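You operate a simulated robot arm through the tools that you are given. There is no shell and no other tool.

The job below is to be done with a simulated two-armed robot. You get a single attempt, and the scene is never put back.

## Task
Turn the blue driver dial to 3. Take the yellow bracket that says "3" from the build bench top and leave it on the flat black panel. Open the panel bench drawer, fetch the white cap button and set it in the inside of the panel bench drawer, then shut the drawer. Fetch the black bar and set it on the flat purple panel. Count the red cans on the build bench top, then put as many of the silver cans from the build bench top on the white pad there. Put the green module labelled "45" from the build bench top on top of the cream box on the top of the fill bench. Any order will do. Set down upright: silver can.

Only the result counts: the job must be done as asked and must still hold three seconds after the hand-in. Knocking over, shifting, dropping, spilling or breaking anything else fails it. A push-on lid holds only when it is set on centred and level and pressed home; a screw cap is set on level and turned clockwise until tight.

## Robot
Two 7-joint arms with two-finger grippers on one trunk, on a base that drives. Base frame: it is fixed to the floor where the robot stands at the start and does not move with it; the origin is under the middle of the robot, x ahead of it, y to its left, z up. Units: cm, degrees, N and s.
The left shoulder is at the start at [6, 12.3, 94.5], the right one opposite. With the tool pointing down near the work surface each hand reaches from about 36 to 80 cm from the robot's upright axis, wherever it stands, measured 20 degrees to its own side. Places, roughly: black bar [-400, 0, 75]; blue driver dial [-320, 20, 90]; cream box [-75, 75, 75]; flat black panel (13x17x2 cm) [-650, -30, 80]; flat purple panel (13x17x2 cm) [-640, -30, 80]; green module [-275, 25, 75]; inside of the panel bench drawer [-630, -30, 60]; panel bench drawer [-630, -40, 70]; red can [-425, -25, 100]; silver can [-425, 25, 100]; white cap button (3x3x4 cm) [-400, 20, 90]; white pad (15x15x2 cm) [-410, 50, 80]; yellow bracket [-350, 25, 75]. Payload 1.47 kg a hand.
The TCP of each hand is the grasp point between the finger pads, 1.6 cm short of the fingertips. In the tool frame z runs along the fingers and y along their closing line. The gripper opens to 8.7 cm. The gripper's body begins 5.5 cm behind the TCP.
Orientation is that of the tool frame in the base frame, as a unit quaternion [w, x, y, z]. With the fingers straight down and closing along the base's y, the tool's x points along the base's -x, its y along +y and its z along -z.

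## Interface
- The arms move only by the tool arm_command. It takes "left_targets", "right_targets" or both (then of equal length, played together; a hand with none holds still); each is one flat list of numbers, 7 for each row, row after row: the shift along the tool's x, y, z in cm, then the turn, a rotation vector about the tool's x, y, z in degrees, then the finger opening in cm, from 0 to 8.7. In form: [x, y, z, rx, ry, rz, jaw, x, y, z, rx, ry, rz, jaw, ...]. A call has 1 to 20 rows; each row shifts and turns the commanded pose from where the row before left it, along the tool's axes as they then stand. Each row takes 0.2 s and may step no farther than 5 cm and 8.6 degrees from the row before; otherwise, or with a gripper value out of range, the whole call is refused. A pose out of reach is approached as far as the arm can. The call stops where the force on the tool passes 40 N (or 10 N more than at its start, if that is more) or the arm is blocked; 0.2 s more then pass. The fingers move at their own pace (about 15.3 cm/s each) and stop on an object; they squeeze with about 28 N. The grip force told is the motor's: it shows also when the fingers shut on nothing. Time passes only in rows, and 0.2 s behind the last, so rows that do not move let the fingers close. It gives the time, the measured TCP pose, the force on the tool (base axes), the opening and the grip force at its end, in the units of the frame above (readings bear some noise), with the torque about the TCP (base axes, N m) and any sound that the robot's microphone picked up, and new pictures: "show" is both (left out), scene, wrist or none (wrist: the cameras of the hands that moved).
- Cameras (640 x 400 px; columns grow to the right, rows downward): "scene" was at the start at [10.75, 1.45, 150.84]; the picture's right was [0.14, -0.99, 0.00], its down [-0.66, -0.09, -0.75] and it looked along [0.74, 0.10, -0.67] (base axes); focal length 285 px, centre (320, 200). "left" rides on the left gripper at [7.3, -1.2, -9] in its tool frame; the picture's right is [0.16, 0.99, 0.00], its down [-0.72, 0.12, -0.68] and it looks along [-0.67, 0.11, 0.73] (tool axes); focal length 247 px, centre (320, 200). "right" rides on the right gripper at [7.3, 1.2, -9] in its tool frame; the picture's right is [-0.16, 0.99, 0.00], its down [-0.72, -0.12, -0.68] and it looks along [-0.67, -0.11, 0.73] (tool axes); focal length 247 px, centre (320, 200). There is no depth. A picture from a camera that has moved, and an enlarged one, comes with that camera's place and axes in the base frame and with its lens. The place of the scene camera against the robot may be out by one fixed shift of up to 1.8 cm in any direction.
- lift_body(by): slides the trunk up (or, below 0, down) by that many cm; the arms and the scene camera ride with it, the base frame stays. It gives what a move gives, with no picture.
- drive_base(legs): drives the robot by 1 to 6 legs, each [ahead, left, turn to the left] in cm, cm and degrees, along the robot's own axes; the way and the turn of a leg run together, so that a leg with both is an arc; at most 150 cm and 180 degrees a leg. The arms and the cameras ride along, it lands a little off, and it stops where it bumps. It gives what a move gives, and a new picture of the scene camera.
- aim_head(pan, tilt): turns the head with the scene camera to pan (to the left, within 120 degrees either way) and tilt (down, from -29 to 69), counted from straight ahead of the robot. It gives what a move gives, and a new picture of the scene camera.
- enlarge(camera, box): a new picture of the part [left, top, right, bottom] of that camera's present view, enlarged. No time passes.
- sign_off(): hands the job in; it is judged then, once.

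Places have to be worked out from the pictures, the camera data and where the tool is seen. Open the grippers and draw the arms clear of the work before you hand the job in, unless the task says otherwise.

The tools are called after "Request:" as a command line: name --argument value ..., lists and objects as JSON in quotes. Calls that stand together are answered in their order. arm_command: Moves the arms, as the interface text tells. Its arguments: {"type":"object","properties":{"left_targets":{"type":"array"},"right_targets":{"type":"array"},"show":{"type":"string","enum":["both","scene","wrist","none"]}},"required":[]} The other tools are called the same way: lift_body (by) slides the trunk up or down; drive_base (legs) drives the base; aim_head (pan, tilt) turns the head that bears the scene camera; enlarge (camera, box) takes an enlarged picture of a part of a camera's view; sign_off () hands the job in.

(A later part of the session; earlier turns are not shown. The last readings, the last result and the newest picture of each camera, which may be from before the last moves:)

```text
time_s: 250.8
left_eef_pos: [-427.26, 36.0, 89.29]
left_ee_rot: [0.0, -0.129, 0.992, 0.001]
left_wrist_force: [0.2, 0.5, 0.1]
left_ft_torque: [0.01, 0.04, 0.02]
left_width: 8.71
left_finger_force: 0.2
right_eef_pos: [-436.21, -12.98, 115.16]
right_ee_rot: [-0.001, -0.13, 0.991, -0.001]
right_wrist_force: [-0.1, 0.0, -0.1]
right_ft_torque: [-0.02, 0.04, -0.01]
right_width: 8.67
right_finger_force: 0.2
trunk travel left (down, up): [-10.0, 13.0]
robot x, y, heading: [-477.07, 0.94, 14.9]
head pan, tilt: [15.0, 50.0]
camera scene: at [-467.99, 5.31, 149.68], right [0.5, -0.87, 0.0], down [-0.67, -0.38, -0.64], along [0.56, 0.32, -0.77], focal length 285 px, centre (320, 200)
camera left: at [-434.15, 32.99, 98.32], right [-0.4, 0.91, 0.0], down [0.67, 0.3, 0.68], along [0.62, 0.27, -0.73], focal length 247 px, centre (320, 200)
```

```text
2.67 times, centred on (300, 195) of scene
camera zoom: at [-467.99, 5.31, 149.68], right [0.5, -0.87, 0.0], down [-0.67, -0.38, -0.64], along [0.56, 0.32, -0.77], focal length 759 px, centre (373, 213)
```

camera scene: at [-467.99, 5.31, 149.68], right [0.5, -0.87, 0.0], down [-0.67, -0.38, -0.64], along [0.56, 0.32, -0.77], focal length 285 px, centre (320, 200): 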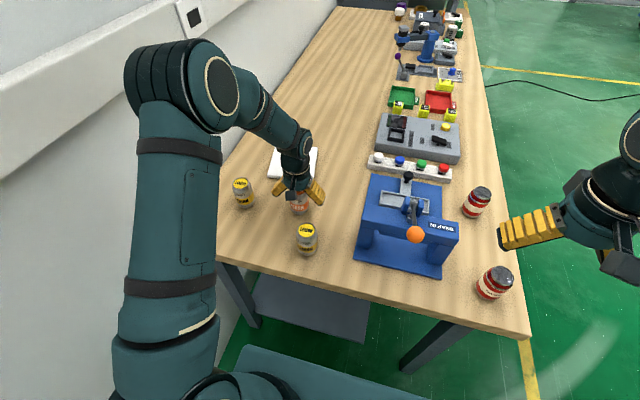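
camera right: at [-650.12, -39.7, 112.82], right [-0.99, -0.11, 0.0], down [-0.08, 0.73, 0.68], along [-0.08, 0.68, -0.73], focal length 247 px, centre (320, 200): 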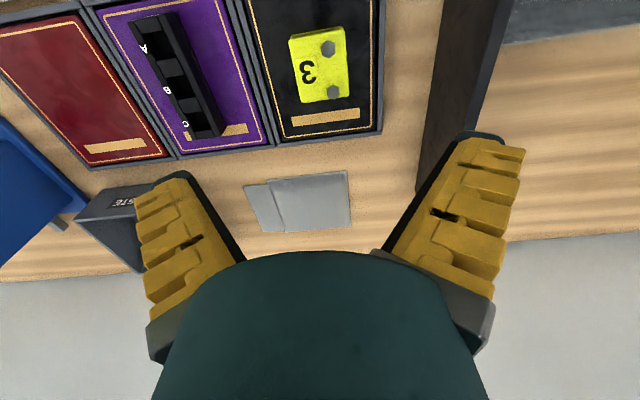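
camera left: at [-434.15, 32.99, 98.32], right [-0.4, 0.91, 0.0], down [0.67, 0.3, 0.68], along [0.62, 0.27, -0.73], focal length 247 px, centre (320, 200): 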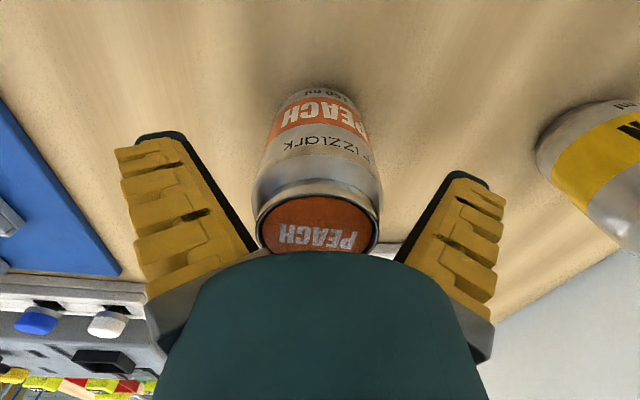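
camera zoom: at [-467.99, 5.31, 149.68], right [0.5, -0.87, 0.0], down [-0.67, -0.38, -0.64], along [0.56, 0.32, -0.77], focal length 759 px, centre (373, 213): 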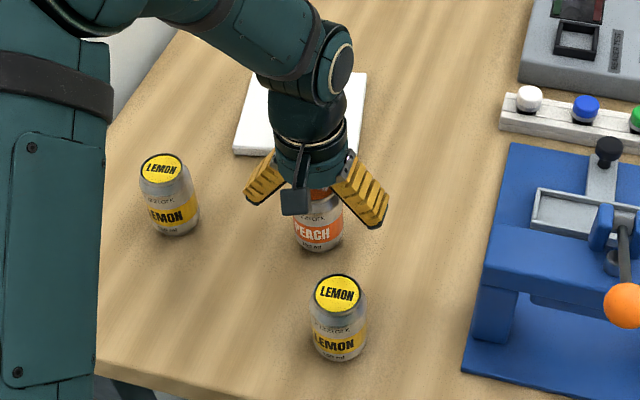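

The can top is at z≈91.7, centred. Down 1.3 cm more and close.

Request:
arm_command --left_targets '[0, 0, 1.3, 0, 0, 0, 8.7, 0, 0, 0, 0, 0, 0, 4, 0, 0, 0, 0, 0, 0, 3.5, 0, 0, 0, 0, 0, 0, 3.5]' --show "wrist"

```text
time_s: 251.8
left_eef_pos: [-427.45, 35.78, 88.29]
left_ee_rot: [0.002, -0.129, 0.992, 0.0]
left_wrist_force: [0.4, 0.8, 28.0]
left_ft_torque: [-0.05, 0.03, 0.02]
left_width: 5.43
left_finger_force: 27.9
right_eef_pos: [-436.33, -13.15, 115.17]
right_ee_rot: [0.0, -0.129, 0.992, 0.001]
right_wrist_force: [0.9, -0.1, 0.2]
right_ft_torque: [-0.01, -0.02, -0.02]
right_width: 8.69
right_finger_force: 0.0
trunk travel left (down, up): [-10.0, 13.0]
robot x, y, heading: [-477.34, 0.92, 14.8]
head pan, tilt: [15.0, 50.0]
camera left: at [-434.31, 32.81, 97.26], right [-0.4, 0.91, 0.0], down [0.67, 0.3, 0.68], along [0.62, 0.28, -0.73], focal length 247 px, centre (320, 200)
```

left: 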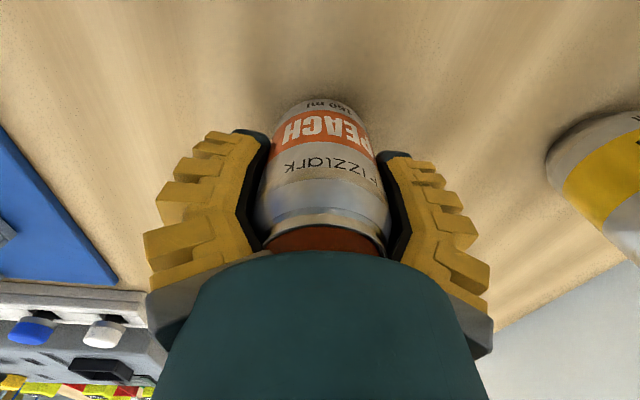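

Gripped at 5.4 cm, but with 28 N upward on the hand. I'll rise gently 0.5 cm and read the force.

Request:
arm_command --left_targets '[0, 0, -0.5, 0, 0, 0, 3.5]' --show "none"

Request:
arm_command --left_targets '[0, 0, -0.5, 0, 0, 0, 3.5, 0, 0, -1, 0, 0, 0, 3.5]' --show "both"

Request:
enlarge --camera "scene" --box '[240, 140, 360, 260]'

```text
time_s: 252.2
left_eef_pos: [-427.58, 35.78, 88.36]
left_ee_rot: [-0.001, -0.128, 0.992, 0.0]
left_wrist_force: [2.8, 1.0, 6.1]
left_ft_torque: [-0.01, -0.22, 0.03]
left_width: 5.11
left_finger_force: 28.2
right_eef_pos: [-436.21, -13.08, 115.08]
right_ee_rot: [-0.001, -0.13, 0.992, -0.001]
right_wrist_force: [0.0, 0.0, -0.7]
right_ft_torque: [-0.01, 0.0, 0.0]
right_width: 8.69
right_finger_force: 0.1
trunk travel left (down, up): [-10.0, 13.0]
robot x, y, heading: [-476.97, 0.66, 14.9]
head pan, tilt: [15.0, 50.0]
```

```text
time_s: 252.8
left_eef_pos: [-427.53, 35.65, 89.77]
left_ee_rot: [-0.001, -0.129, 0.992, 0.0]
left_wrist_force: [-1.2, 0.2, -0.9]
left_ft_torque: [-0.02, 0.01, -0.01]
left_width: 5.06
left_finger_force: 27.7
right_eef_pos: [-436.33, -13.1, 115.12]
right_ee_rot: [-0.002, -0.129, 0.992, -0.001]
right_wrist_force: [0.6, -0.6, -0.5]
right_ft_torque: [-0.02, 0.0, 0.0]
right_width: 8.7
right_finger_force: 0.1
trunk travel left (down, up): [-10.0, 13.0]
robot x, y, heading: [-477.29, 0.93, 14.6]
head pan, tilt: [15.0, 50.0]
camera scene: at [-468.08, 5.27, 149.68], right [0.5, -0.87, 0.0], down [-0.66, -0.38, -0.64], along [0.56, 0.32, -0.77], focal length 285 px, centre (320, 200)
camera left: at [-434.29, 32.78, 98.83], right [-0.4, 0.91, 0.0], down [0.67, 0.3, 0.68], along [0.62, 0.27, -0.73], focal length 247 px, centre (320, 200)
```

scene: 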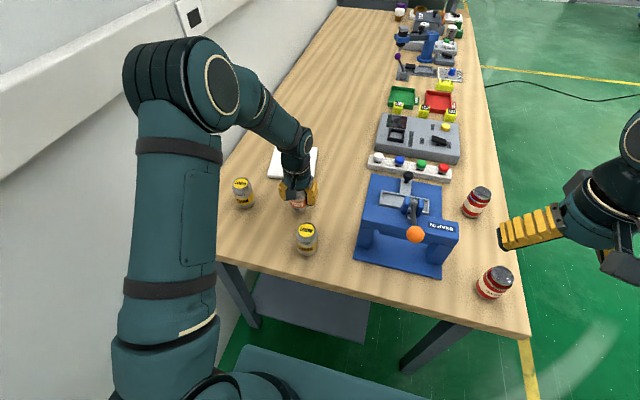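
left: 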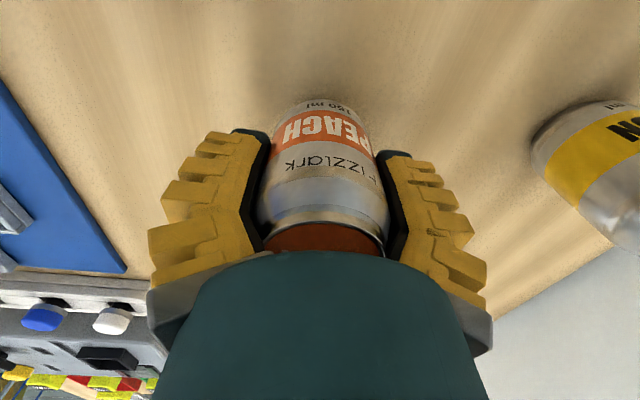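

```text
3.33 times, centred on (300, 200) of scene
camera zoom: at [-468.08, 5.27, 149.68], right [0.5, -0.87, 0.0], down [-0.66, -0.38, -0.64], along [0.56, 0.32, -0.77], focal length 949 px, centre (387, 200)
```

zoom: 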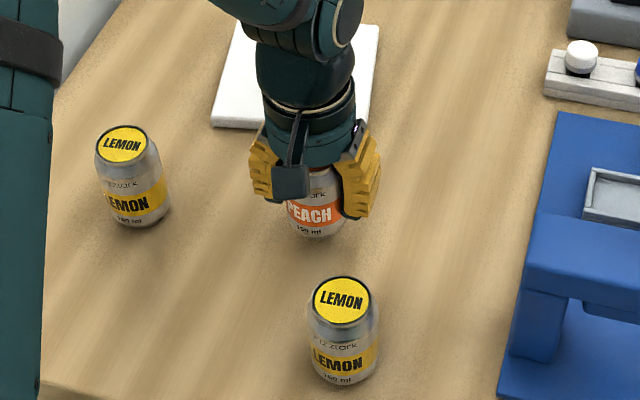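

The peach can is held (bottom ≈4.2 below TCP). I'll lift it to z≈98, move 12.4 forward then 11 left to above the pad's near-left area.

Request:
arm_command --left_targets '[0, 0, -4, 0, 0, 0, 3.5, 0, 0, -4.5, 0, 0, 0, 3.5, -4.1, 0, 0, 0, 0, 0, 3.5, -4.1, 0, 0, 0, 0, 0, 3.5, -4.2, 0, 0, 0, 0, 0, 3.5, 0, 3.7, 0, 0, 0, 0, 3.5, 0, 3.7, 0, 0, 0, 0, 3.5, 0, 3.65, 0, 0, 0, 0, 3.5]' --show "both"

Request:
enlarge --camera "scene" --box '[220, 100, 380, 250]'

```text
time_s: 254.6
left_eef_pos: [-418.25, 49.66, 98.21]
left_ee_rot: [0.0, -0.128, 0.992, -0.001]
left_wrist_force: [-0.9, -0.2, -1.4]
left_ft_torque: [-0.01, -0.01, 0.01]
left_width: 5.03
left_finger_force: 27.9
right_eef_pos: [-436.26, -13.06, 115.12]
right_ee_rot: [-0.001, -0.129, 0.992, 0.0]
right_wrist_force: [-0.2, -0.2, -0.8]
right_ft_torque: [-0.04, 0.0, -0.01]
right_width: 8.7
right_finger_force: 0.0
trunk travel left (down, up): [-10.0, 13.0]
robot x, y, heading: [-477.21, 0.89, 14.9]
head pan, tilt: [15.0, 50.0]
camera scene: at [-468.11, 5.38, 149.68], right [0.5, -0.87, 0.0], down [-0.66, -0.38, -0.64], along [0.56, 0.32, -0.77], focal length 285 px, centre (320, 200)
camera left: at [-425.06, 46.63, 107.2], right [-0.4, 0.91, 0.0], down [0.67, 0.3, 0.68], along [0.62, 0.27, -0.73], focal length 247 px, centre (320, 200)
```

scene: 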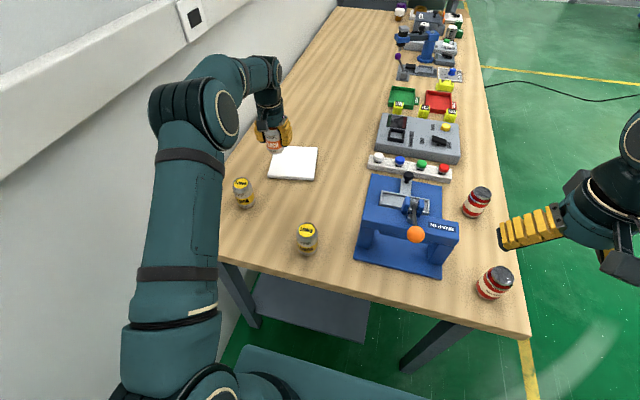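
left: 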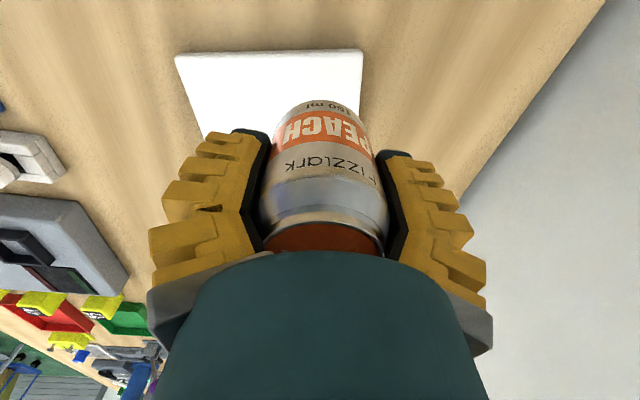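

```text
2.67 times, centred on (300, 175) of scene
camera zoom: at [-468.11, 5.38, 149.68], right [0.5, -0.87, 0.0], down [-0.66, -0.38, -0.64], along [0.56, 0.32, -0.77], focal length 759 px, centre (373, 267)
```

zoom: 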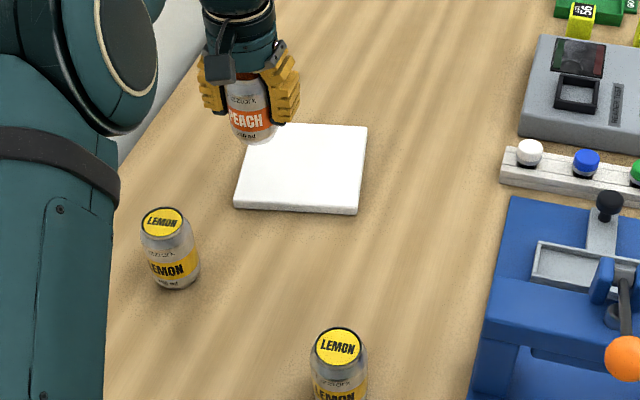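

Over the pad, about 3 cm in from its near and left edges; I'll shift 1.0 forward and 0.4 right for margin, and lower to z≈91.5.

Request:
arm_command --left_targets '[-1, -0.4, 0, 0, 0, 0, 3.5, 0, 0, 3.5, 0, 0, 0, 3.5, 0, 0, 3.2, 0, 0, 0, 3.5]' --show "both"

Request:
enlarge --camera "scene" --box '[240, 110, 340, 200]'

```text
time_s: 255.4
left_eef_pos: [-417.08, 49.55, 91.61]
left_ee_rot: [-0.001, -0.128, 0.992, 0.0]
left_wrist_force: [0.1, -0.4, -2.2]
left_ft_torque: [0.01, -0.01, 0.01]
left_width: 5.06
left_finger_force: 28.2
right_eef_pos: [-436.18, -13.12, 115.17]
right_ee_rot: [0.0, -0.13, 0.992, 0.0]
right_wrist_force: [-0.2, 0.4, -0.4]
right_ft_torque: [-0.04, 0.02, 0.0]
right_width: 8.67
right_finger_force: 0.0
trunk travel left (down, up): [-10.0, 13.0]
robot x, y, heading: [-477.39, 0.43, 15.0]
head pan, tilt: [15.0, 50.0]
camera scene: at [-468.02, 5.31, 149.68], right [0.5, -0.87, 0.0], down [-0.67, -0.38, -0.64], along [0.56, 0.32, -0.77], focal length 285 px, centre (320, 200)
camera left: at [-423.96, 46.56, 100.48], right [-0.4, 0.91, 0.0], down [0.67, 0.3, 0.68], along [0.62, 0.27, -0.73], focal length 247 px, centre (320, 200)
```

scene: 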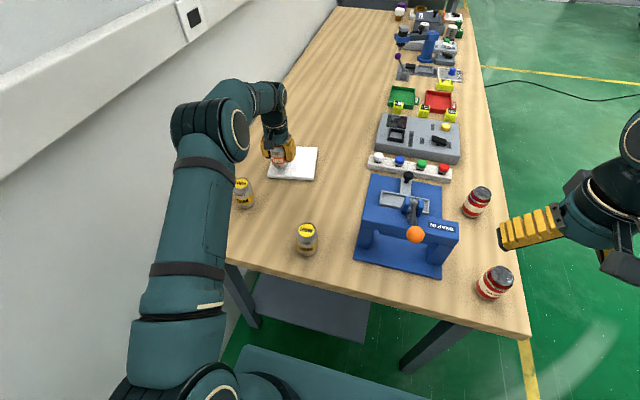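
left: 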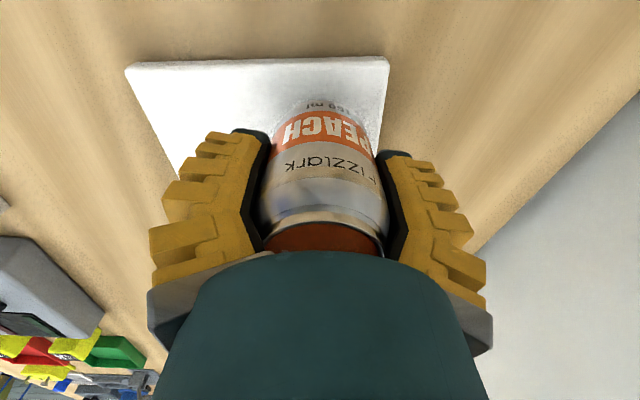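

```text
4.44 times, centred on (290, 155) of scene
camera zoom: at [-468.02, 5.31, 149.68], right [0.5, -0.87, 0.0], down [-0.67, -0.38, -0.64], along [0.56, 0.32, -0.77], focal length 1265 px, centre (453, 400)
```

zoom: 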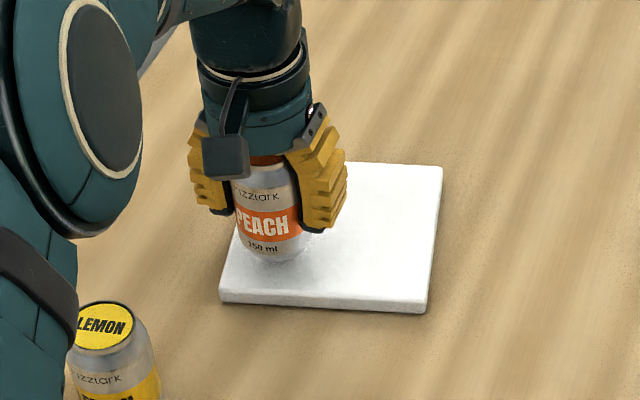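

Position on the pad is good (≈3.6 and 3.9 cm from the edges). Lowering with small steps until contact.

Request:
arm_command --left_targets '[0, 0, 1.2, 0, 0, 0, 3.5]' --show "none"

Request:
arm_command --left_targets '[0, 0, 0.4, 0, 0, 0, 3.5]' --show "none"

Request:
arm_command --left_targets '[0, 0, 0.3, 0, 0, 0, 3.5]' --show "none"

```text
time_s: 255.8
left_eef_pos: [-417.06, 49.53, 90.33]
left_ee_rot: [-0.001, -0.129, 0.992, -0.001]
left_wrist_force: [0.1, -0.4, -2.1]
left_ft_torque: [-0.03, -0.01, -0.03]
left_width: 5.07
left_finger_force: 27.8
right_eef_pos: [-436.19, -13.05, 115.18]
right_ee_rot: [-0.001, -0.13, 0.992, -0.001]
right_wrist_force: [-0.7, 0.1, -0.9]
right_ft_torque: [0.0, -0.01, 0.0]
right_width: 8.69
right_finger_force: 0.0
trunk travel left (down, up): [-10.0, 13.0]
robot x, y, heading: [-477.23, 1.1, 14.7]
head pan, tilt: [15.0, 50.0]
```

```text
time_s: 256.2
left_eef_pos: [-417.13, 49.46, 90.12]
left_ee_rot: [-0.001, -0.129, 0.992, 0.0]
left_wrist_force: [-0.4, 0.4, 1.9]
left_ft_torque: [-0.01, -0.01, 0.04]
left_width: 5.02
left_finger_force: 27.7
right_eef_pos: [-436.25, -13.07, 115.15]
right_ee_rot: [-0.001, -0.13, 0.992, -0.001]
right_wrist_force: [0.8, 0.4, 0.0]
right_ft_torque: [0.03, 0.0, 0.01]
right_width: 8.7
right_finger_force: 0.1
trunk travel left (down, up): [-10.0, 13.0]
robot x, y, heading: [-477.16, 0.95, 14.9]
head pan, tilt: [15.0, 50.0]
```

```text
time_s: 256.6
left_eef_pos: [-417.3, 49.51, 90.05]
left_ee_rot: [0.002, -0.129, 0.992, 0.001]
left_wrist_force: [-1.2, -1.2, 14.7]
left_ft_torque: [-0.09, 0.12, -0.02]
left_width: 5.05
left_finger_force: 28.1
right_eef_pos: [-436.37, -13.15, 115.21]
right_ee_rot: [0.0, -0.13, 0.992, 0.001]
right_wrist_force: [-0.7, 0.0, 0.5]
right_ft_torque: [0.01, -0.01, 0.02]
right_width: 8.7
right_finger_force: 0.0
trunk travel left (down, up): [-10.0, 13.0]
robot x, y, heading: [-477.14, 0.81, 14.7]
head pan, tilt: [15.0, 50.0]
```

Contact at z≈90.1. Ease up 0.25, open, and lift away vertically.

Request:
arm_command --left_targets '[0, 0, -0.25, 0, 0, 0, 3.5, 0, 0, 0, 0, 0, 0, 5.2, 0, 0, 0, 0, 0, 0, 6, 0, 0, 0, 0, 0, 0, 6.5, 0, 0, 0, 0, 0, 0, 6.5]' --show "wrist"

Request:
arm_command --left_targets '[0, 0, -1.5, 0, 0, 0, 6.5, 0, 0, -3, 0, 0, 0, 6.5, 0, 0, -4, 0, 0, 0, 6.5, 0, 0, -4, 0, 0, 0, 6.5]' --show "both"

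Request:
enlarge --camera "scene" --box '[240, 110, 340, 200]'

```text
time_s: 257.8
left_eef_pos: [-417.33, 49.64, 89.91]
left_ee_rot: [-0.001, -0.129, 0.992, 0.0]
left_wrist_force: [-0.5, -0.5, 4.8]
left_ft_torque: [-0.02, 0.0, 0.01]
left_width: 6.89
left_finger_force: 9.1
right_eef_pos: [-436.26, -13.11, 115.17]
right_ee_rot: [-0.001, -0.13, 0.992, 0.0]
right_wrist_force: [-0.2, 0.0, -0.2]
right_ft_torque: [0.0, -0.02, -0.03]
right_width: 8.7
right_finger_force: 0.1
trunk travel left (down, up): [-10.0, 13.0]
robot x, y, heading: [-477.21, 1.07, 14.8]
head pan, tilt: [15.0, 50.0]
camera left: at [-424.08, 46.45, 98.92], right [-0.4, 0.91, 0.0], down [0.67, 0.3, 0.68], along [0.62, 0.27, -0.73], focal length 247 px, centre (320, 200)
```

left: 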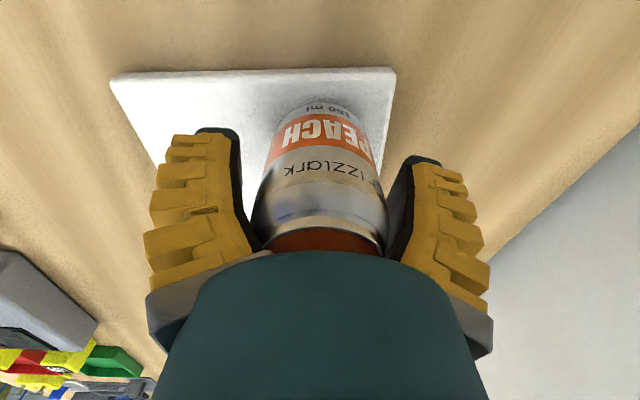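

```text
time_s: 258.8
left_eef_pos: [-417.32, 49.42, 102.65]
left_ee_rot: [0.0, -0.128, 0.992, 0.0]
left_wrist_force: [0.0, 0.5, -0.1]
left_ft_torque: [-0.02, 0.02, 0.01]
left_width: 6.91
left_finger_force: 3.0
right_eef_pos: [-436.27, -13.15, 115.11]
right_ee_rot: [0.0, -0.129, 0.992, 0.0]
right_wrist_force: [-1.0, 0.0, -0.7]
right_ft_torque: [-0.01, -0.03, -0.04]
right_width: 8.74
right_finger_force: 0.1
trunk travel left (down, up): [-10.0, 13.0]
robot x, y, heading: [-477.06, 1.21, 14.9]
head pan, tilt: [15.0, 50.0]
camera scene: at [-468.13, 5.24, 149.69], right [0.5, -0.87, 0.0], down [-0.66, -0.38, -0.64], along [0.56, 0.32, -0.77], focal length 285 px, centre (320, 200)
camera left: at [-424.18, 46.39, 111.61], right [-0.4, 0.91, 0.0], down [0.67, 0.3, 0.68], along [0.62, 0.27, -0.73], focal length 247 px, centre (320, 200)
```

scene: 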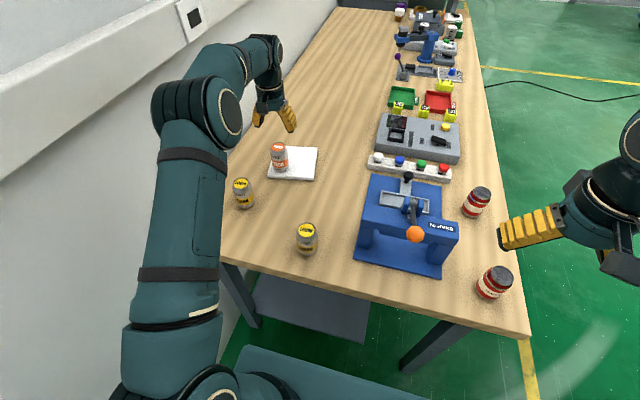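
left: 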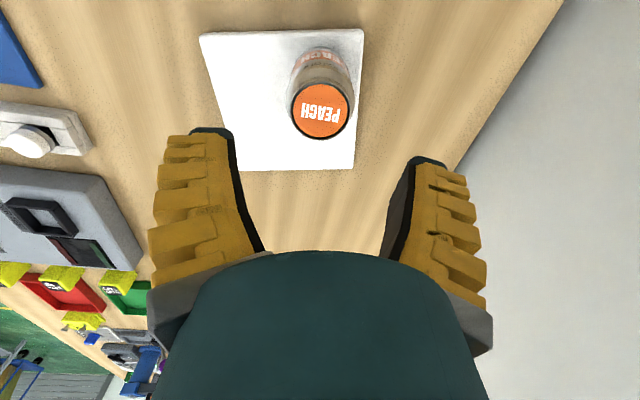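

```text
4.44 times, centred on (290, 155) of scene
camera zoom: at [-468.13, 5.24, 149.69], right [0.5, -0.87, 0.0], down [-0.66, -0.38, -0.64], along [0.56, 0.32, -0.77], focal length 1265 px, centre (453, 400)
```

zoom: 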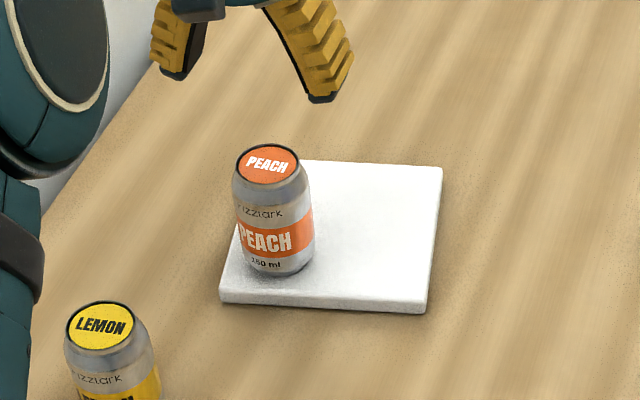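

Peach can stands upright on the pad. Next the nearer lemon can: ~24.7 back and 16.6 right of the left TCP; moving there at height.

Request:
arm_command --left_targets '[4.1, -2.77, 0, 0, 0, 0, 8.7, 4.1, -2.77, 0, 0, 0, 0, 8.7, 4.1, -2.77, 0, 0, 0, 0, 8.7, 4.1, -2.77, 0, 0, 0, 0, 8.7, 4.1, -2.77, 0, 0, 0, 0, 8.7, 4.1, -2.75, 0, 0, 0, 0, 8.7]' --show "both"

```text
time_s: 260.2
left_eef_pos: [-436.91, 26.69, 102.79]
left_ee_rot: [0.0, -0.129, 0.992, 0.0]
left_wrist_force: [0.7, -0.5, -0.3]
left_ft_torque: [0.01, -0.01, -0.03]
left_width: 8.72
left_finger_force: 0.1
right_eef_pos: [-436.19, -13.2, 115.13]
right_ee_rot: [0.001, -0.13, 0.992, 0.0]
right_wrist_force: [-0.5, -0.3, -0.2]
right_ft_torque: [0.03, -0.06, -0.01]
right_width: 8.69
right_finger_force: 0.1
trunk travel left (down, up): [-10.0, 13.0]
robot x, y, heading: [-477.42, 0.97, 14.9]
head pan, tilt: [15.0, 50.0]
camera scene: at [-468.14, 5.2, 149.69], right [0.5, -0.87, 0.0], down [-0.66, -0.38, -0.64], along [0.56, 0.32, -0.77], focal length 285 px, centre (320, 200)
camera left: at [-443.62, 23.74, 111.76], right [-0.41, 0.91, 0.0], down [0.67, 0.3, 0.68], along [0.62, 0.28, -0.73], focal length 247 px, centre (320, 200)
```

scene: 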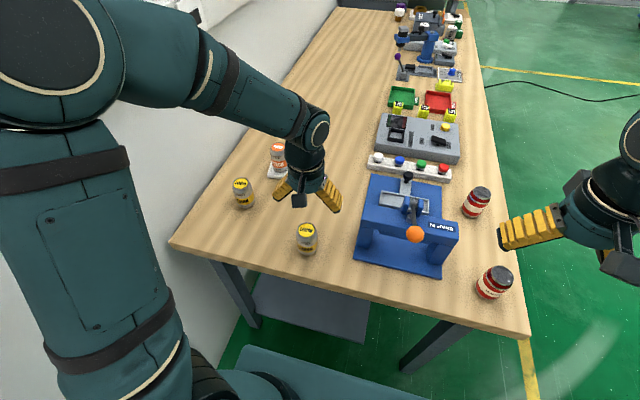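
left: 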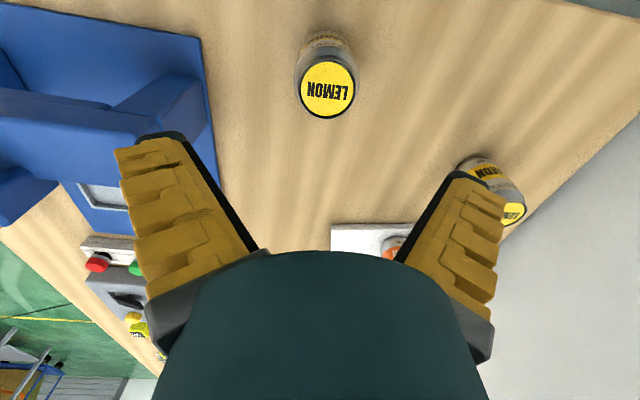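

The lemon can is 0.7 nearer and 0.4 left of the TCP. Correct, go down to z≈88.4 and check.

Request:
arm_command --left_targets '[0.74, 0.42, 0, 0, 0, 0, 8.7, 0, 0, 4.5, 0, 0, 0, 8.7, 0, 0, 4.5, 0, 0, 0, 8.7, 0, 0, 4.3, 0, 0, 0, 8.7]' --show "both"

```text
time_s: 261.2
left_eef_pos: [-437.41, 27.22, 89.28]
left_ee_rot: [-0.002, -0.129, 0.992, 0.001]
left_wrist_force: [-0.3, -1.1, -0.5]
left_ft_torque: [0.0, -0.01, 0.03]
left_width: 8.68
left_finger_force: 0.0
right_eef_pos: [-436.06, -13.1, 115.06]
right_ee_rot: [-0.002, -0.129, 0.992, 0.0]
right_wrist_force: [0.3, 0.8, 0.2]
right_ft_torque: [0.01, -0.01, 0.02]
right_width: 8.68
right_finger_force: 0.1
trunk travel left (down, up): [-10.0, 13.0]
robot x, y, heading: [-476.87, 1.03, 14.5]
head pan, tilt: [15.0, 50.0]
camera scene: at [-467.95, 5.27, 149.67], right [0.5, -0.87, 0.0], down [-0.67, -0.38, -0.64], along [0.56, 0.32, -0.77], focal length 285 px, centre (320, 200)
camera left: at [-444.1, 24.16, 98.27], right [-0.4, 0.91, 0.0], down [0.67, 0.3, 0.68], along [0.62, 0.28, -0.73], focal length 247 px, centre (320, 200)
```

scene: 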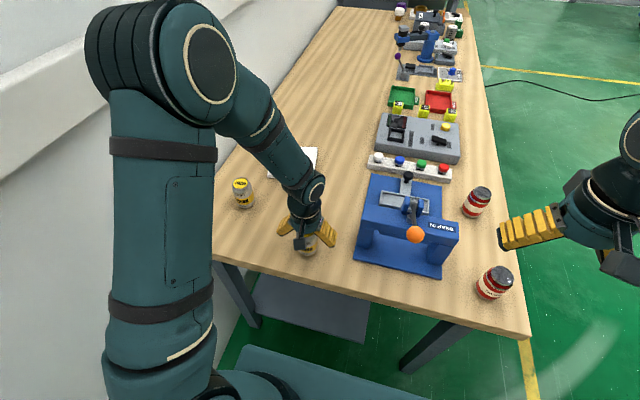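
left: 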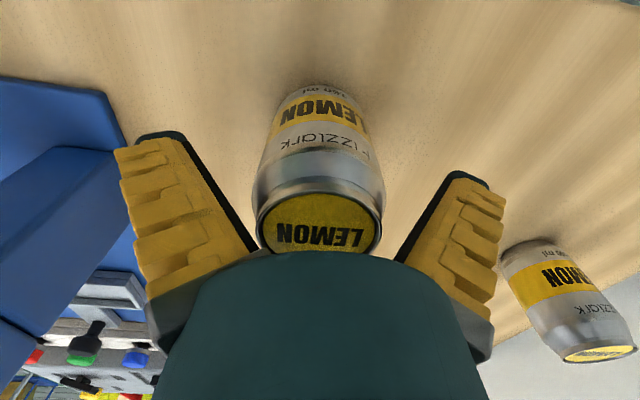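

Centred. Down 0.5 cm and close.

Request:
arm_command --left_targets '[0, 0, 0.5, 0, 0, 0, 8.7, 0, 0, 0, 0, 0, 0, 4, 0, 0, 0, 0, 0, 0, 3.5, 0, 0, 0, 0, 0, 0, 3.5]' --show "wrist"

Request:
arm_command --left_targets '[0, 0, -0.5, 0, 0, 0, 3.5, 0, 0, -1, 0, 0, 0, 3.5]' --show "wrist"

```text
time_s: 262.2
left_eef_pos: [-437.44, 27.23, 88.83]
left_ee_rot: [-0.001, -0.129, 0.992, 0.0]
left_wrist_force: [-0.1, -0.5, 0.2]
left_ft_torque: [0.01, -0.02, -0.02]
left_width: 5.32
left_finger_force: 28.3
right_eef_pos: [-436.16, -13.05, 115.15]
right_ee_rot: [-0.001, -0.129, 0.992, 0.0]
right_wrist_force: [0.0, 0.0, -0.1]
right_ft_torque: [0.03, -0.03, 0.02]
right_width: 8.7
right_finger_force: 0.2
trunk travel left (down, up): [-10.0, 13.0]
robot x, y, heading: [-477.24, 0.75, 14.7]
head pan, tilt: [15.0, 50.0]
camera left: at [-444.27, 24.24, 97.81], right [-0.4, 0.91, 0.0], down [0.67, 0.3, 0.68], along [0.62, 0.27, -0.73], focal length 247 px, centre (320, 200)
```

left: 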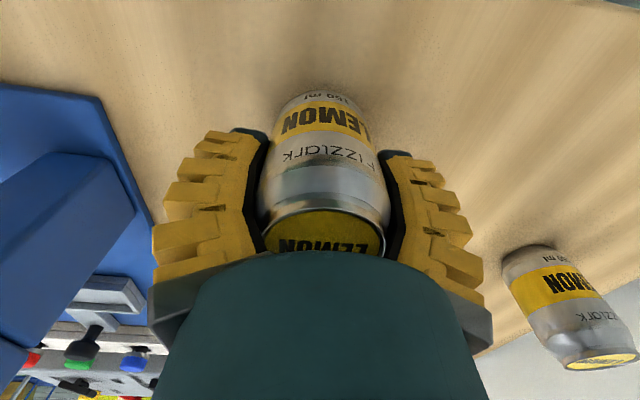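

```text
time_s: 262.8
left_eef_pos: [-437.59, 27.25, 90.32]
left_ee_rot: [-0.001, -0.129, 0.992, -0.001]
left_wrist_force: [0.3, 0.5, -1.7]
left_ft_torque: [0.03, -0.03, -0.02]
left_width: 5.29
left_finger_force: 27.8
right_eef_pos: [-436.31, -13.14, 115.2]
right_ee_rot: [-0.001, -0.13, 0.991, 0.0]
right_wrist_force: [-0.2, 0.5, 0.0]
right_ft_torque: [0.01, 0.02, 0.03]
right_width: 8.69
right_finger_force: 0.0
trunk travel left (down, up): [-10.0, 13.0]
robot x, y, heading: [-477.22, 0.55, 14.9]
head pan, tilt: [15.0, 50.0]
camera left: at [-444.38, 24.28, 99.29], right [-0.4, 0.91, 0.0], down [0.67, 0.3, 0.68], along [0.62, 0.27, -0.73], focal length 247 px, centre (320, 200)
```

left: 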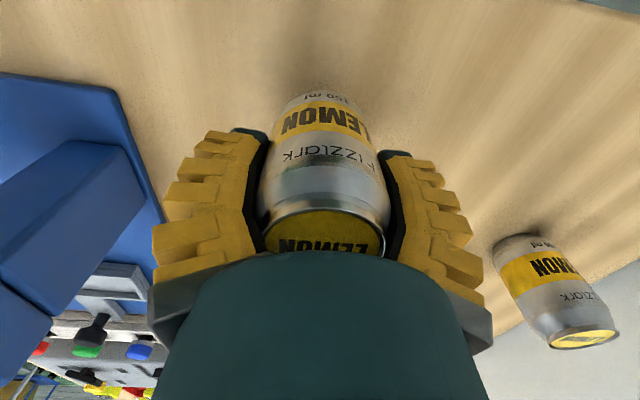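

Lemon can held. I'll lift to z≈101 and move 26.7 forward and 8.8 left, to stand it beside the peach can on the pad.

Request:
arm_command --left_targets '[0, 0, -4, 0, 0, 0, 3.5, 0, 0, -4.5, 0, 0, 0, 3.5, 0, 0, -2, 0, 0, 0, 3.5, -4.46, 1.47, 0, 0, 0, 0, 3.5, -4.46, 1.47, 0, 0, 0, 0, 3.5, -4.46, 1.47, 0, 0, 0, 0, 3.5, -4.46, 1.47, 0, 0, 0, 0, 3.5, -4.46, 1.47, 0, 0, 0, 0, 3.5, -4.46, 1.47, 0, 0, 0, 0, 3.5]' --show "both"

Request:
enlarge --camera "scene" --box '[240, 110, 340, 200]'

```text
time_s: 264.8
left_eef_pos: [-413.85, 42.91, 100.41]
left_ee_rot: [-0.001, -0.128, 0.992, 0.0]
left_wrist_force: [1.0, 0.9, -2.2]
left_ft_torque: [-0.01, 0.03, 0.04]
left_width: 5.3
left_finger_force: 27.9
right_eef_pos: [-436.14, -12.96, 115.08]
right_ee_rot: [-0.003, -0.13, 0.992, 0.0]
right_wrist_force: [0.9, -0.3, 0.9]
right_ft_torque: [0.05, 0.02, -0.02]
right_width: 8.7
right_finger_force: 0.1
trunk travel left (down, up): [-10.0, 13.0]
robot x, y, heading: [-477.03, 0.79, 14.8]
head pan, tilt: [15.0, 50.0]
camera scene: at [-467.91, 5.36, 149.67], right [0.5, -0.87, 0.0], down [-0.67, -0.38, -0.64], along [0.56, 0.32, -0.77], focal length 285 px, centre (320, 200)
camera left: at [-420.59, 39.93, 109.38], right [-0.4, 0.91, 0.0], down [0.67, 0.3, 0.68], along [0.62, 0.27, -0.74], focal length 247 px, centre (320, 200)
```

scene: 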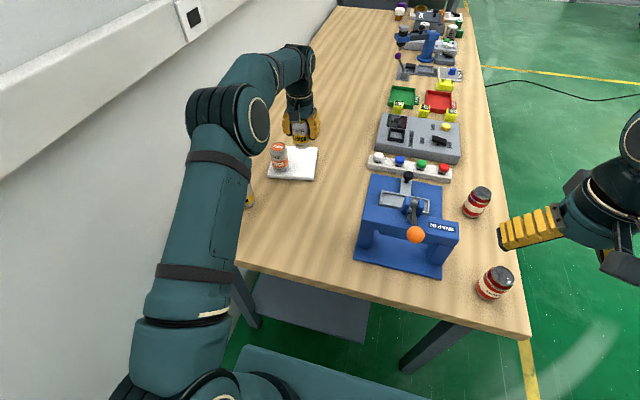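
left: 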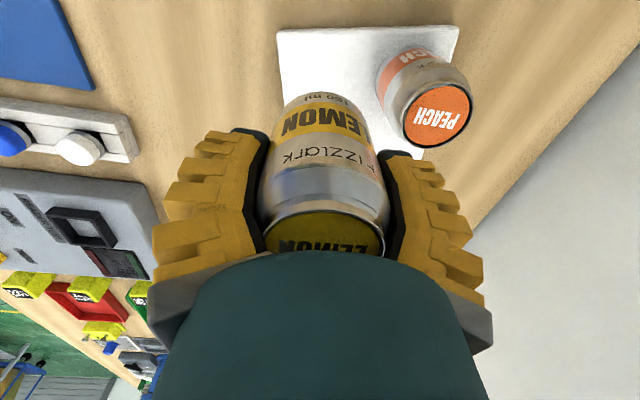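

```text
4.44 times, centred on (290, 155) of scene
camera zoom: at [-467.91, 5.36, 149.67], right [0.5, -0.87, 0.0], down [-0.67, -0.38, -0.64], along [0.56, 0.32, -0.77], focal length 1265 px, centre (453, 400)
```

zoom: 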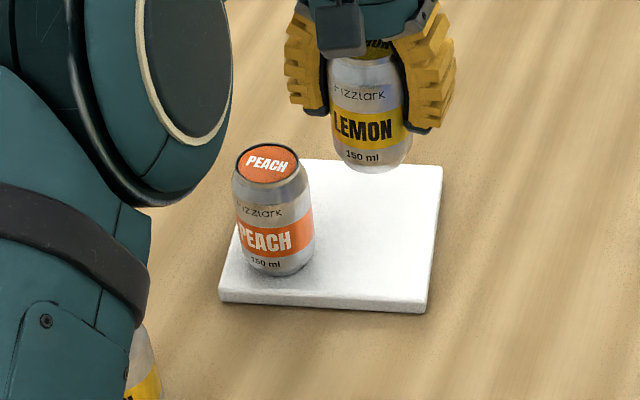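

Spacing to the peach can is ~7.8 cm, and the can is 3.9/3.3 cm in from the pad edges. Lowering to z≈92.

Request:
arm_command --left_targets '[0, 0.1, 3, 0, 0, 0, 3.5, 0, 0, 3, 0, 0, 0, 3.5, 0, 0, 2.4, 0, 0, 0, 3.5]' --show "both"

Request:
enlarge --camera "scene" --box '[240, 110, 340, 200]'

```text
time_s: 265.6
left_eef_pos: [-414.04, 42.95, 92.17]
left_ee_rot: [0.0, -0.129, 0.992, 0.001]
left_wrist_force: [0.7, 0.8, -2.3]
left_ft_torque: [0.0, 0.02, -0.02]
left_width: 5.25
left_finger_force: 27.3
right_eef_pos: [-436.17, -13.01, 115.21]
right_ee_rot: [-0.001, -0.13, 0.992, -0.001]
right_wrist_force: [0.7, -0.3, -0.1]
right_ft_torque: [-0.01, 0.02, -0.01]
right_width: 8.69
right_finger_force: 0.2
trunk travel left (down, up): [-10.0, 13.0]
robot x, y, heading: [-477.29, 0.7, 14.9]
head pan, tilt: [15.0, 50.0]
camera scene: at [-468.0, 5.32, 149.68], right [0.5, -0.87, 0.0], down [-0.67, -0.38, -0.64], along [0.56, 0.32, -0.77], focal length 285 px, centre (320, 200)
camera left: at [-420.8, 39.95, 101.11], right [-0.4, 0.91, 0.0], down [0.67, 0.3, 0.68], along [0.62, 0.27, -0.73], focal length 247 px, centre (320, 200)
```

scene: 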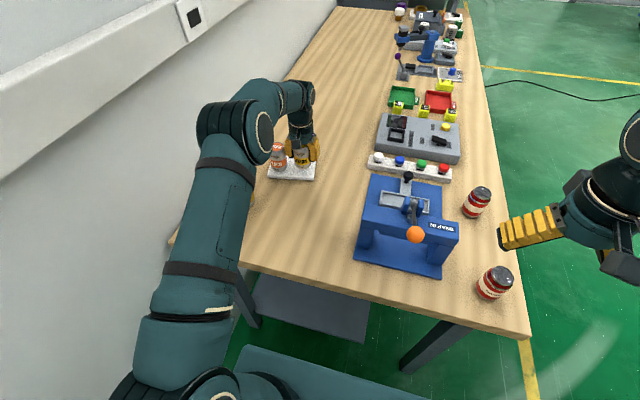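
left: 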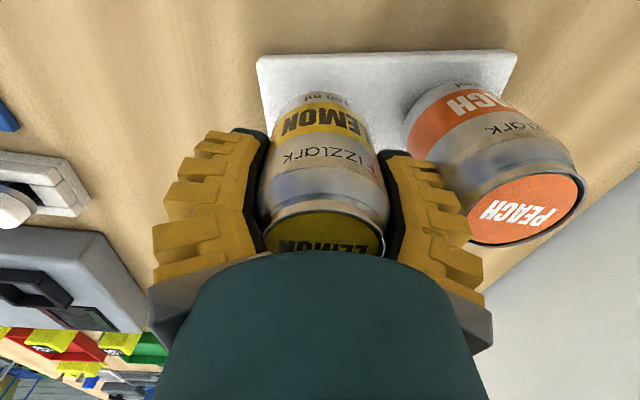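

```text
4.44 times, centred on (290, 155) of scene
camera zoom: at [-468.0, 5.32, 149.68], right [0.5, -0.87, 0.0], down [-0.67, -0.38, -0.64], along [0.56, 0.32, -0.77], focal length 1265 px, centre (453, 400)
```

zoom: 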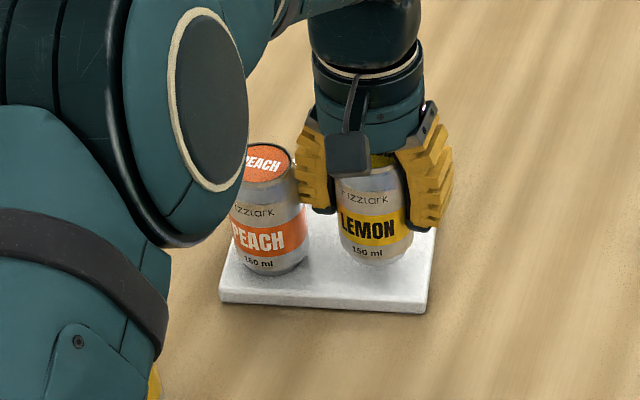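

Clear on both sides. Lowering in small steps to contact.

Request:
arm_command --left_targets '[0, 0, 1, 0, 0, 0, 3.5]' --show "none"

Request:
arm_command --left_targets '[0, 0, 0.4, 0, 0, 0, 3.5]' --show "none"

Request:
arm_command --left_targets '[0, 0, 0.3, 0, 0, 0, 3.5]' --show "none"

```text
time_s: 266.0
left_eef_pos: [-414.0, 42.91, 91.18]
left_ee_rot: [-0.001, -0.129, 0.992, 0.0]
left_wrist_force: [0.6, -0.5, -1.6]
left_ft_torque: [0.0, 0.04, 0.0]
left_width: 5.28
left_finger_force: 27.9
right_eef_pos: [-436.25, -13.12, 115.13]
right_ee_rot: [-0.001, -0.13, 0.992, 0.0]
right_wrist_force: [0.0, 0.8, 0.5]
right_ft_torque: [-0.04, 0.05, 0.03]
right_width: 8.72
right_finger_force: 0.1
trunk travel left (down, up): [-10.0, 13.0]
robot x, y, heading: [-477.33, 0.91, 14.8]
head pan, tilt: [15.0, 50.0]
```

```text
time_s: 266.4
left_eef_pos: [-414.02, 42.97, 90.87]
left_ee_rot: [-0.002, -0.129, 0.992, -0.001]
left_wrist_force: [0.3, 0.9, -2.0]
left_ft_torque: [0.03, 0.0, 0.02]
left_width: 5.26
left_finger_force: 28.0
right_eef_pos: [-436.21, -13.08, 115.05]
right_ee_rot: [-0.001, -0.129, 0.992, 0.0]
right_wrist_force: [0.3, -0.6, 0.1]
right_ft_torque: [-0.03, 0.02, -0.03]
right_width: 8.71
right_finger_force: 0.0
trunk travel left (down, up): [-10.0, 13.0]
robot x, y, heading: [-477.07, 0.88, 15.1]
head pan, tilt: [15.0, 50.0]
```

```text
time_s: 266.8
left_eef_pos: [-414.0, 42.94, 90.6]
left_ee_rot: [-0.001, -0.129, 0.992, 0.001]
left_wrist_force: [0.1, -1.0, -0.8]
left_ft_torque: [0.0, 0.01, 0.01]
left_width: 5.26
left_finger_force: 27.9
right_eef_pos: [-436.28, -13.16, 115.22]
right_ee_rot: [-0.001, -0.13, 0.992, 0.0]
right_wrist_force: [-0.6, -0.1, 0.4]
right_ft_torque: [0.01, 0.04, 0.02]
right_width: 8.71
right_finger_force: 0.0
trunk travel left (down, up): [-10.0, 13.0]
robot x, y, heading: [-476.99, 0.92, 14.9]
head pan, tilt: [15.0, 50.0]
```

Request:
arm_command --left_targets '[0, 0, 0.25, 0, 0, 0, 3.5]' --show "none"

Request:
arm_command --left_targets '[0, 0, 0.2, 0, 0, 0, 3.5]' --show "none"

```text
time_s: 267.2
left_eef_pos: [-413.98, 42.8, 90.44]
left_ee_rot: [0.0, -0.128, 0.992, 0.0]
left_wrist_force: [-0.5, 0.5, 0.9]
left_ft_torque: [-0.01, -0.03, 0.02]
left_width: 5.25
left_finger_force: 27.8
right_eef_pos: [-436.27, -13.04, 115.12]
right_ee_rot: [-0.001, -0.129, 0.992, 0.0]
right_wrist_force: [0.6, 0.2, -0.2]
right_ft_torque: [0.04, 0.0, 0.01]
right_width: 8.69
right_finger_force: 0.1
trunk travel left (down, up): [-10.0, 13.0]
robot x, y, heading: [-476.86, 0.89, 14.7]
head pan, tilt: [15.0, 50.0]
```

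```text
time_s: 267.6
left_eef_pos: [-413.95, 42.85, 90.29]
left_ee_rot: [0.001, -0.129, 0.992, 0.001]
left_wrist_force: [-2.0, -0.4, 7.8]
left_ft_torque: [0.07, 0.01, 0.06]
left_width: 5.26
left_finger_force: 27.9
right_eef_pos: [-436.49, -13.23, 115.24]
right_ee_rot: [0.0, -0.13, 0.992, -0.001]
right_wrist_force: [1.7, -0.2, 1.3]
right_ft_torque: [-0.03, -0.03, -0.03]
right_width: 8.7
right_finger_force: 0.0
trunk travel left (down, up): [-10.0, 13.0]
robot x, y, heading: [-477.04, 0.87, 14.8]
head pan, tilt: [15.0, 50.0]
```

The can rests on the pad (8 N). I'll ease up 0.15, open only to ~6.2 cm, and lift straight up.

Request:
arm_command --left_targets '[0, 0, -0.15, 0, 0, 0, 3.5, 0, 0, 0, 0, 0, 0, 5.4, 0, 0, 0, 0, 0, 0, 5.8, 0, 0, 0, 0, 0, 0, 5.8]' --show "wrist"

Request:
enlarge --camera "scene" --box '[250, 120, 330, 190]'

```text
time_s: 268.6
left_eef_pos: [-414.03, 42.76, 90.21]
left_ee_rot: [-0.002, -0.129, 0.992, 0.0]
left_wrist_force: [0.4, 0.9, -0.6]
left_ft_torque: [0.06, 0.03, 0.0]
left_width: 5.37
left_finger_force: 14.1
right_eef_pos: [-436.25, -13.1, 115.05]
right_ee_rot: [-0.001, -0.13, 0.992, 0.0]
right_wrist_force: [0.1, 0.3, 0.2]
right_ft_torque: [0.01, 0.0, -0.01]
right_width: 8.66
right_finger_force: 0.0
trunk travel left (down, up): [-10.0, 13.0]
robot x, y, heading: [-477.03, 0.81, 14.8]
head pan, tilt: [15.0, 50.0]
camera left: at [-420.8, 39.82, 99.28], right [-0.4, 0.91, 0.0], down [0.67, 0.3, 0.68], along [0.62, 0.27, -0.73], focal length 247 px, centre (320, 200)
```

left: 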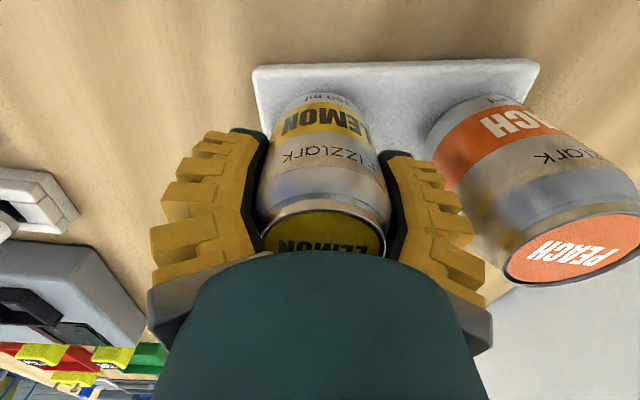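

```text
5.71 times, centred on (290, 155) of scene
camera zoom: at [-468.09, 5.25, 149.69], right [0.5, -0.87, 0.0], down [-0.66, -0.38, -0.64], along [0.56, 0.32, -0.77], focal length 1626 px, centre (491, 457)
```

zoom: 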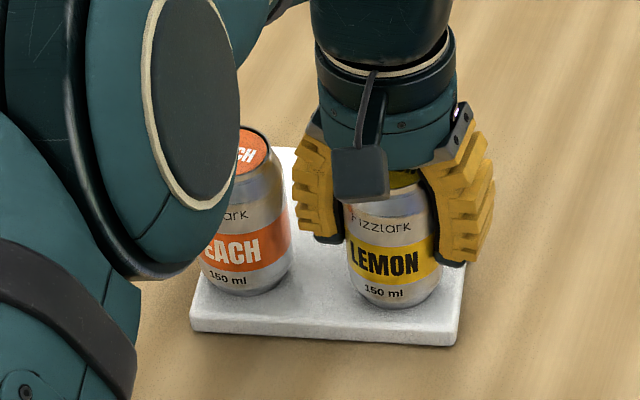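

The jaws have only begun to open; I'll wait two more rows with a slightly larger opening.

Request:
arm_command --left_targets '[0, 0, 0, 0, 0, 0, 6, 0, 0, 0, 0, 0, 0, 6, 0, 0, 0, 0, 0, 0, 6]' --show "wrist"

```text
time_s: 269.4
left_eef_pos: [-413.94, 42.75, 90.18]
left_ee_rot: [0.0, -0.129, 0.992, 0.0]
left_wrist_force: [0.0, -0.2, 1.7]
left_ft_torque: [0.01, 0.02, -0.01]
left_width: 6.16
left_finger_force: 8.1
right_eef_pos: [-436.34, -13.14, 115.24]
right_ee_rot: [-0.001, -0.13, 0.992, 0.0]
right_wrist_force: [0.3, 0.3, 0.4]
right_ft_torque: [-0.04, 0.04, -0.03]
right_width: 8.72
right_finger_force: 0.2
trunk travel left (down, up): [-10.0, 13.0]
robot x, y, heading: [-477.58, 1.04, 14.8]
head pan, tilt: [15.0, 50.0]
camera left: at [-420.79, 39.82, 99.28], right [-0.4, 0.91, 0.0], down [0.67, 0.3, 0.68], along [0.62, 0.27, -0.73], focal length 247 px, centre (320, 200)
```

left: 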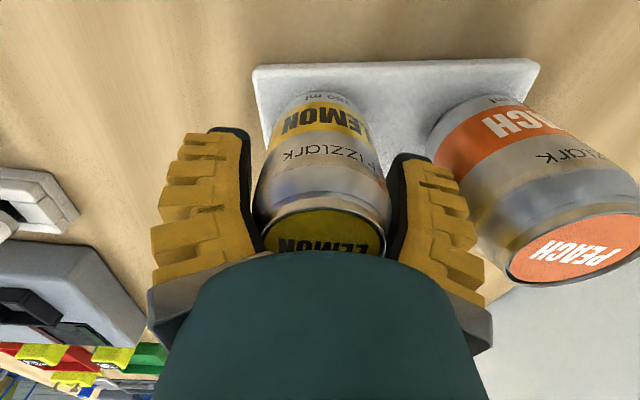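

Fingers are clear at 6.2 cm. Lifting gently, first 1 cm.

Request:
arm_command --left_targets '[0, 0, -0.5, 0, 0, 0, 6, 0, 0, -0.8, 0, 0, 0, 6]' --show "wrist"

Request:
enlarge --camera "scene" --box '[250, 120, 330, 190]'

```text
time_s: 270.0
left_eef_pos: [-414.13, 42.91, 91.58]
left_ee_rot: [0.0, -0.128, 0.992, 0.001]
left_wrist_force: [-0.1, -0.4, -0.4]
left_ft_torque: [-0.02, 0.0, 0.03]
left_width: 6.39
left_finger_force: 3.0
right_eef_pos: [-436.14, -13.09, 115.1]
right_ee_rot: [0.0, -0.129, 0.992, 0.0]
right_wrist_force: [-0.3, -0.2, -0.5]
right_ft_torque: [-0.05, 0.0, 0.01]
right_width: 8.71
right_finger_force: 0.0
trunk travel left (down, up): [-10.0, 13.0]
robot x, y, heading: [-477.46, 0.8, 14.7]
head pan, tilt: [15.0, 50.0]
camera left: at [-420.82, 39.89, 100.63], right [-0.4, 0.91, 0.0], down [0.67, 0.3, 0.68], along [0.62, 0.27, -0.73], focal length 247 px, centre (320, 200)
```

left: 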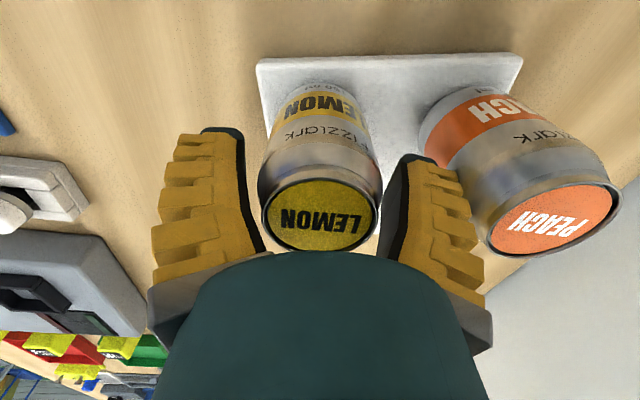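

```text
5.71 times, centred on (290, 155) of scene
camera zoom: at [-468.09, 5.25, 149.69], right [0.5, -0.87, 0.0], down [-0.66, -0.38, -0.64], along [0.56, 0.32, -0.77], focal length 1626 px, centre (491, 457)
```

zoom: 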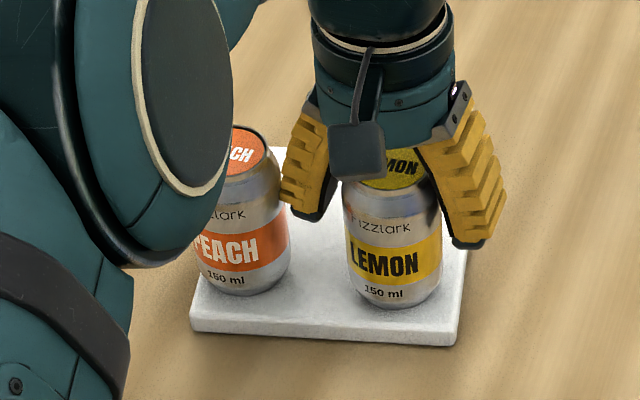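

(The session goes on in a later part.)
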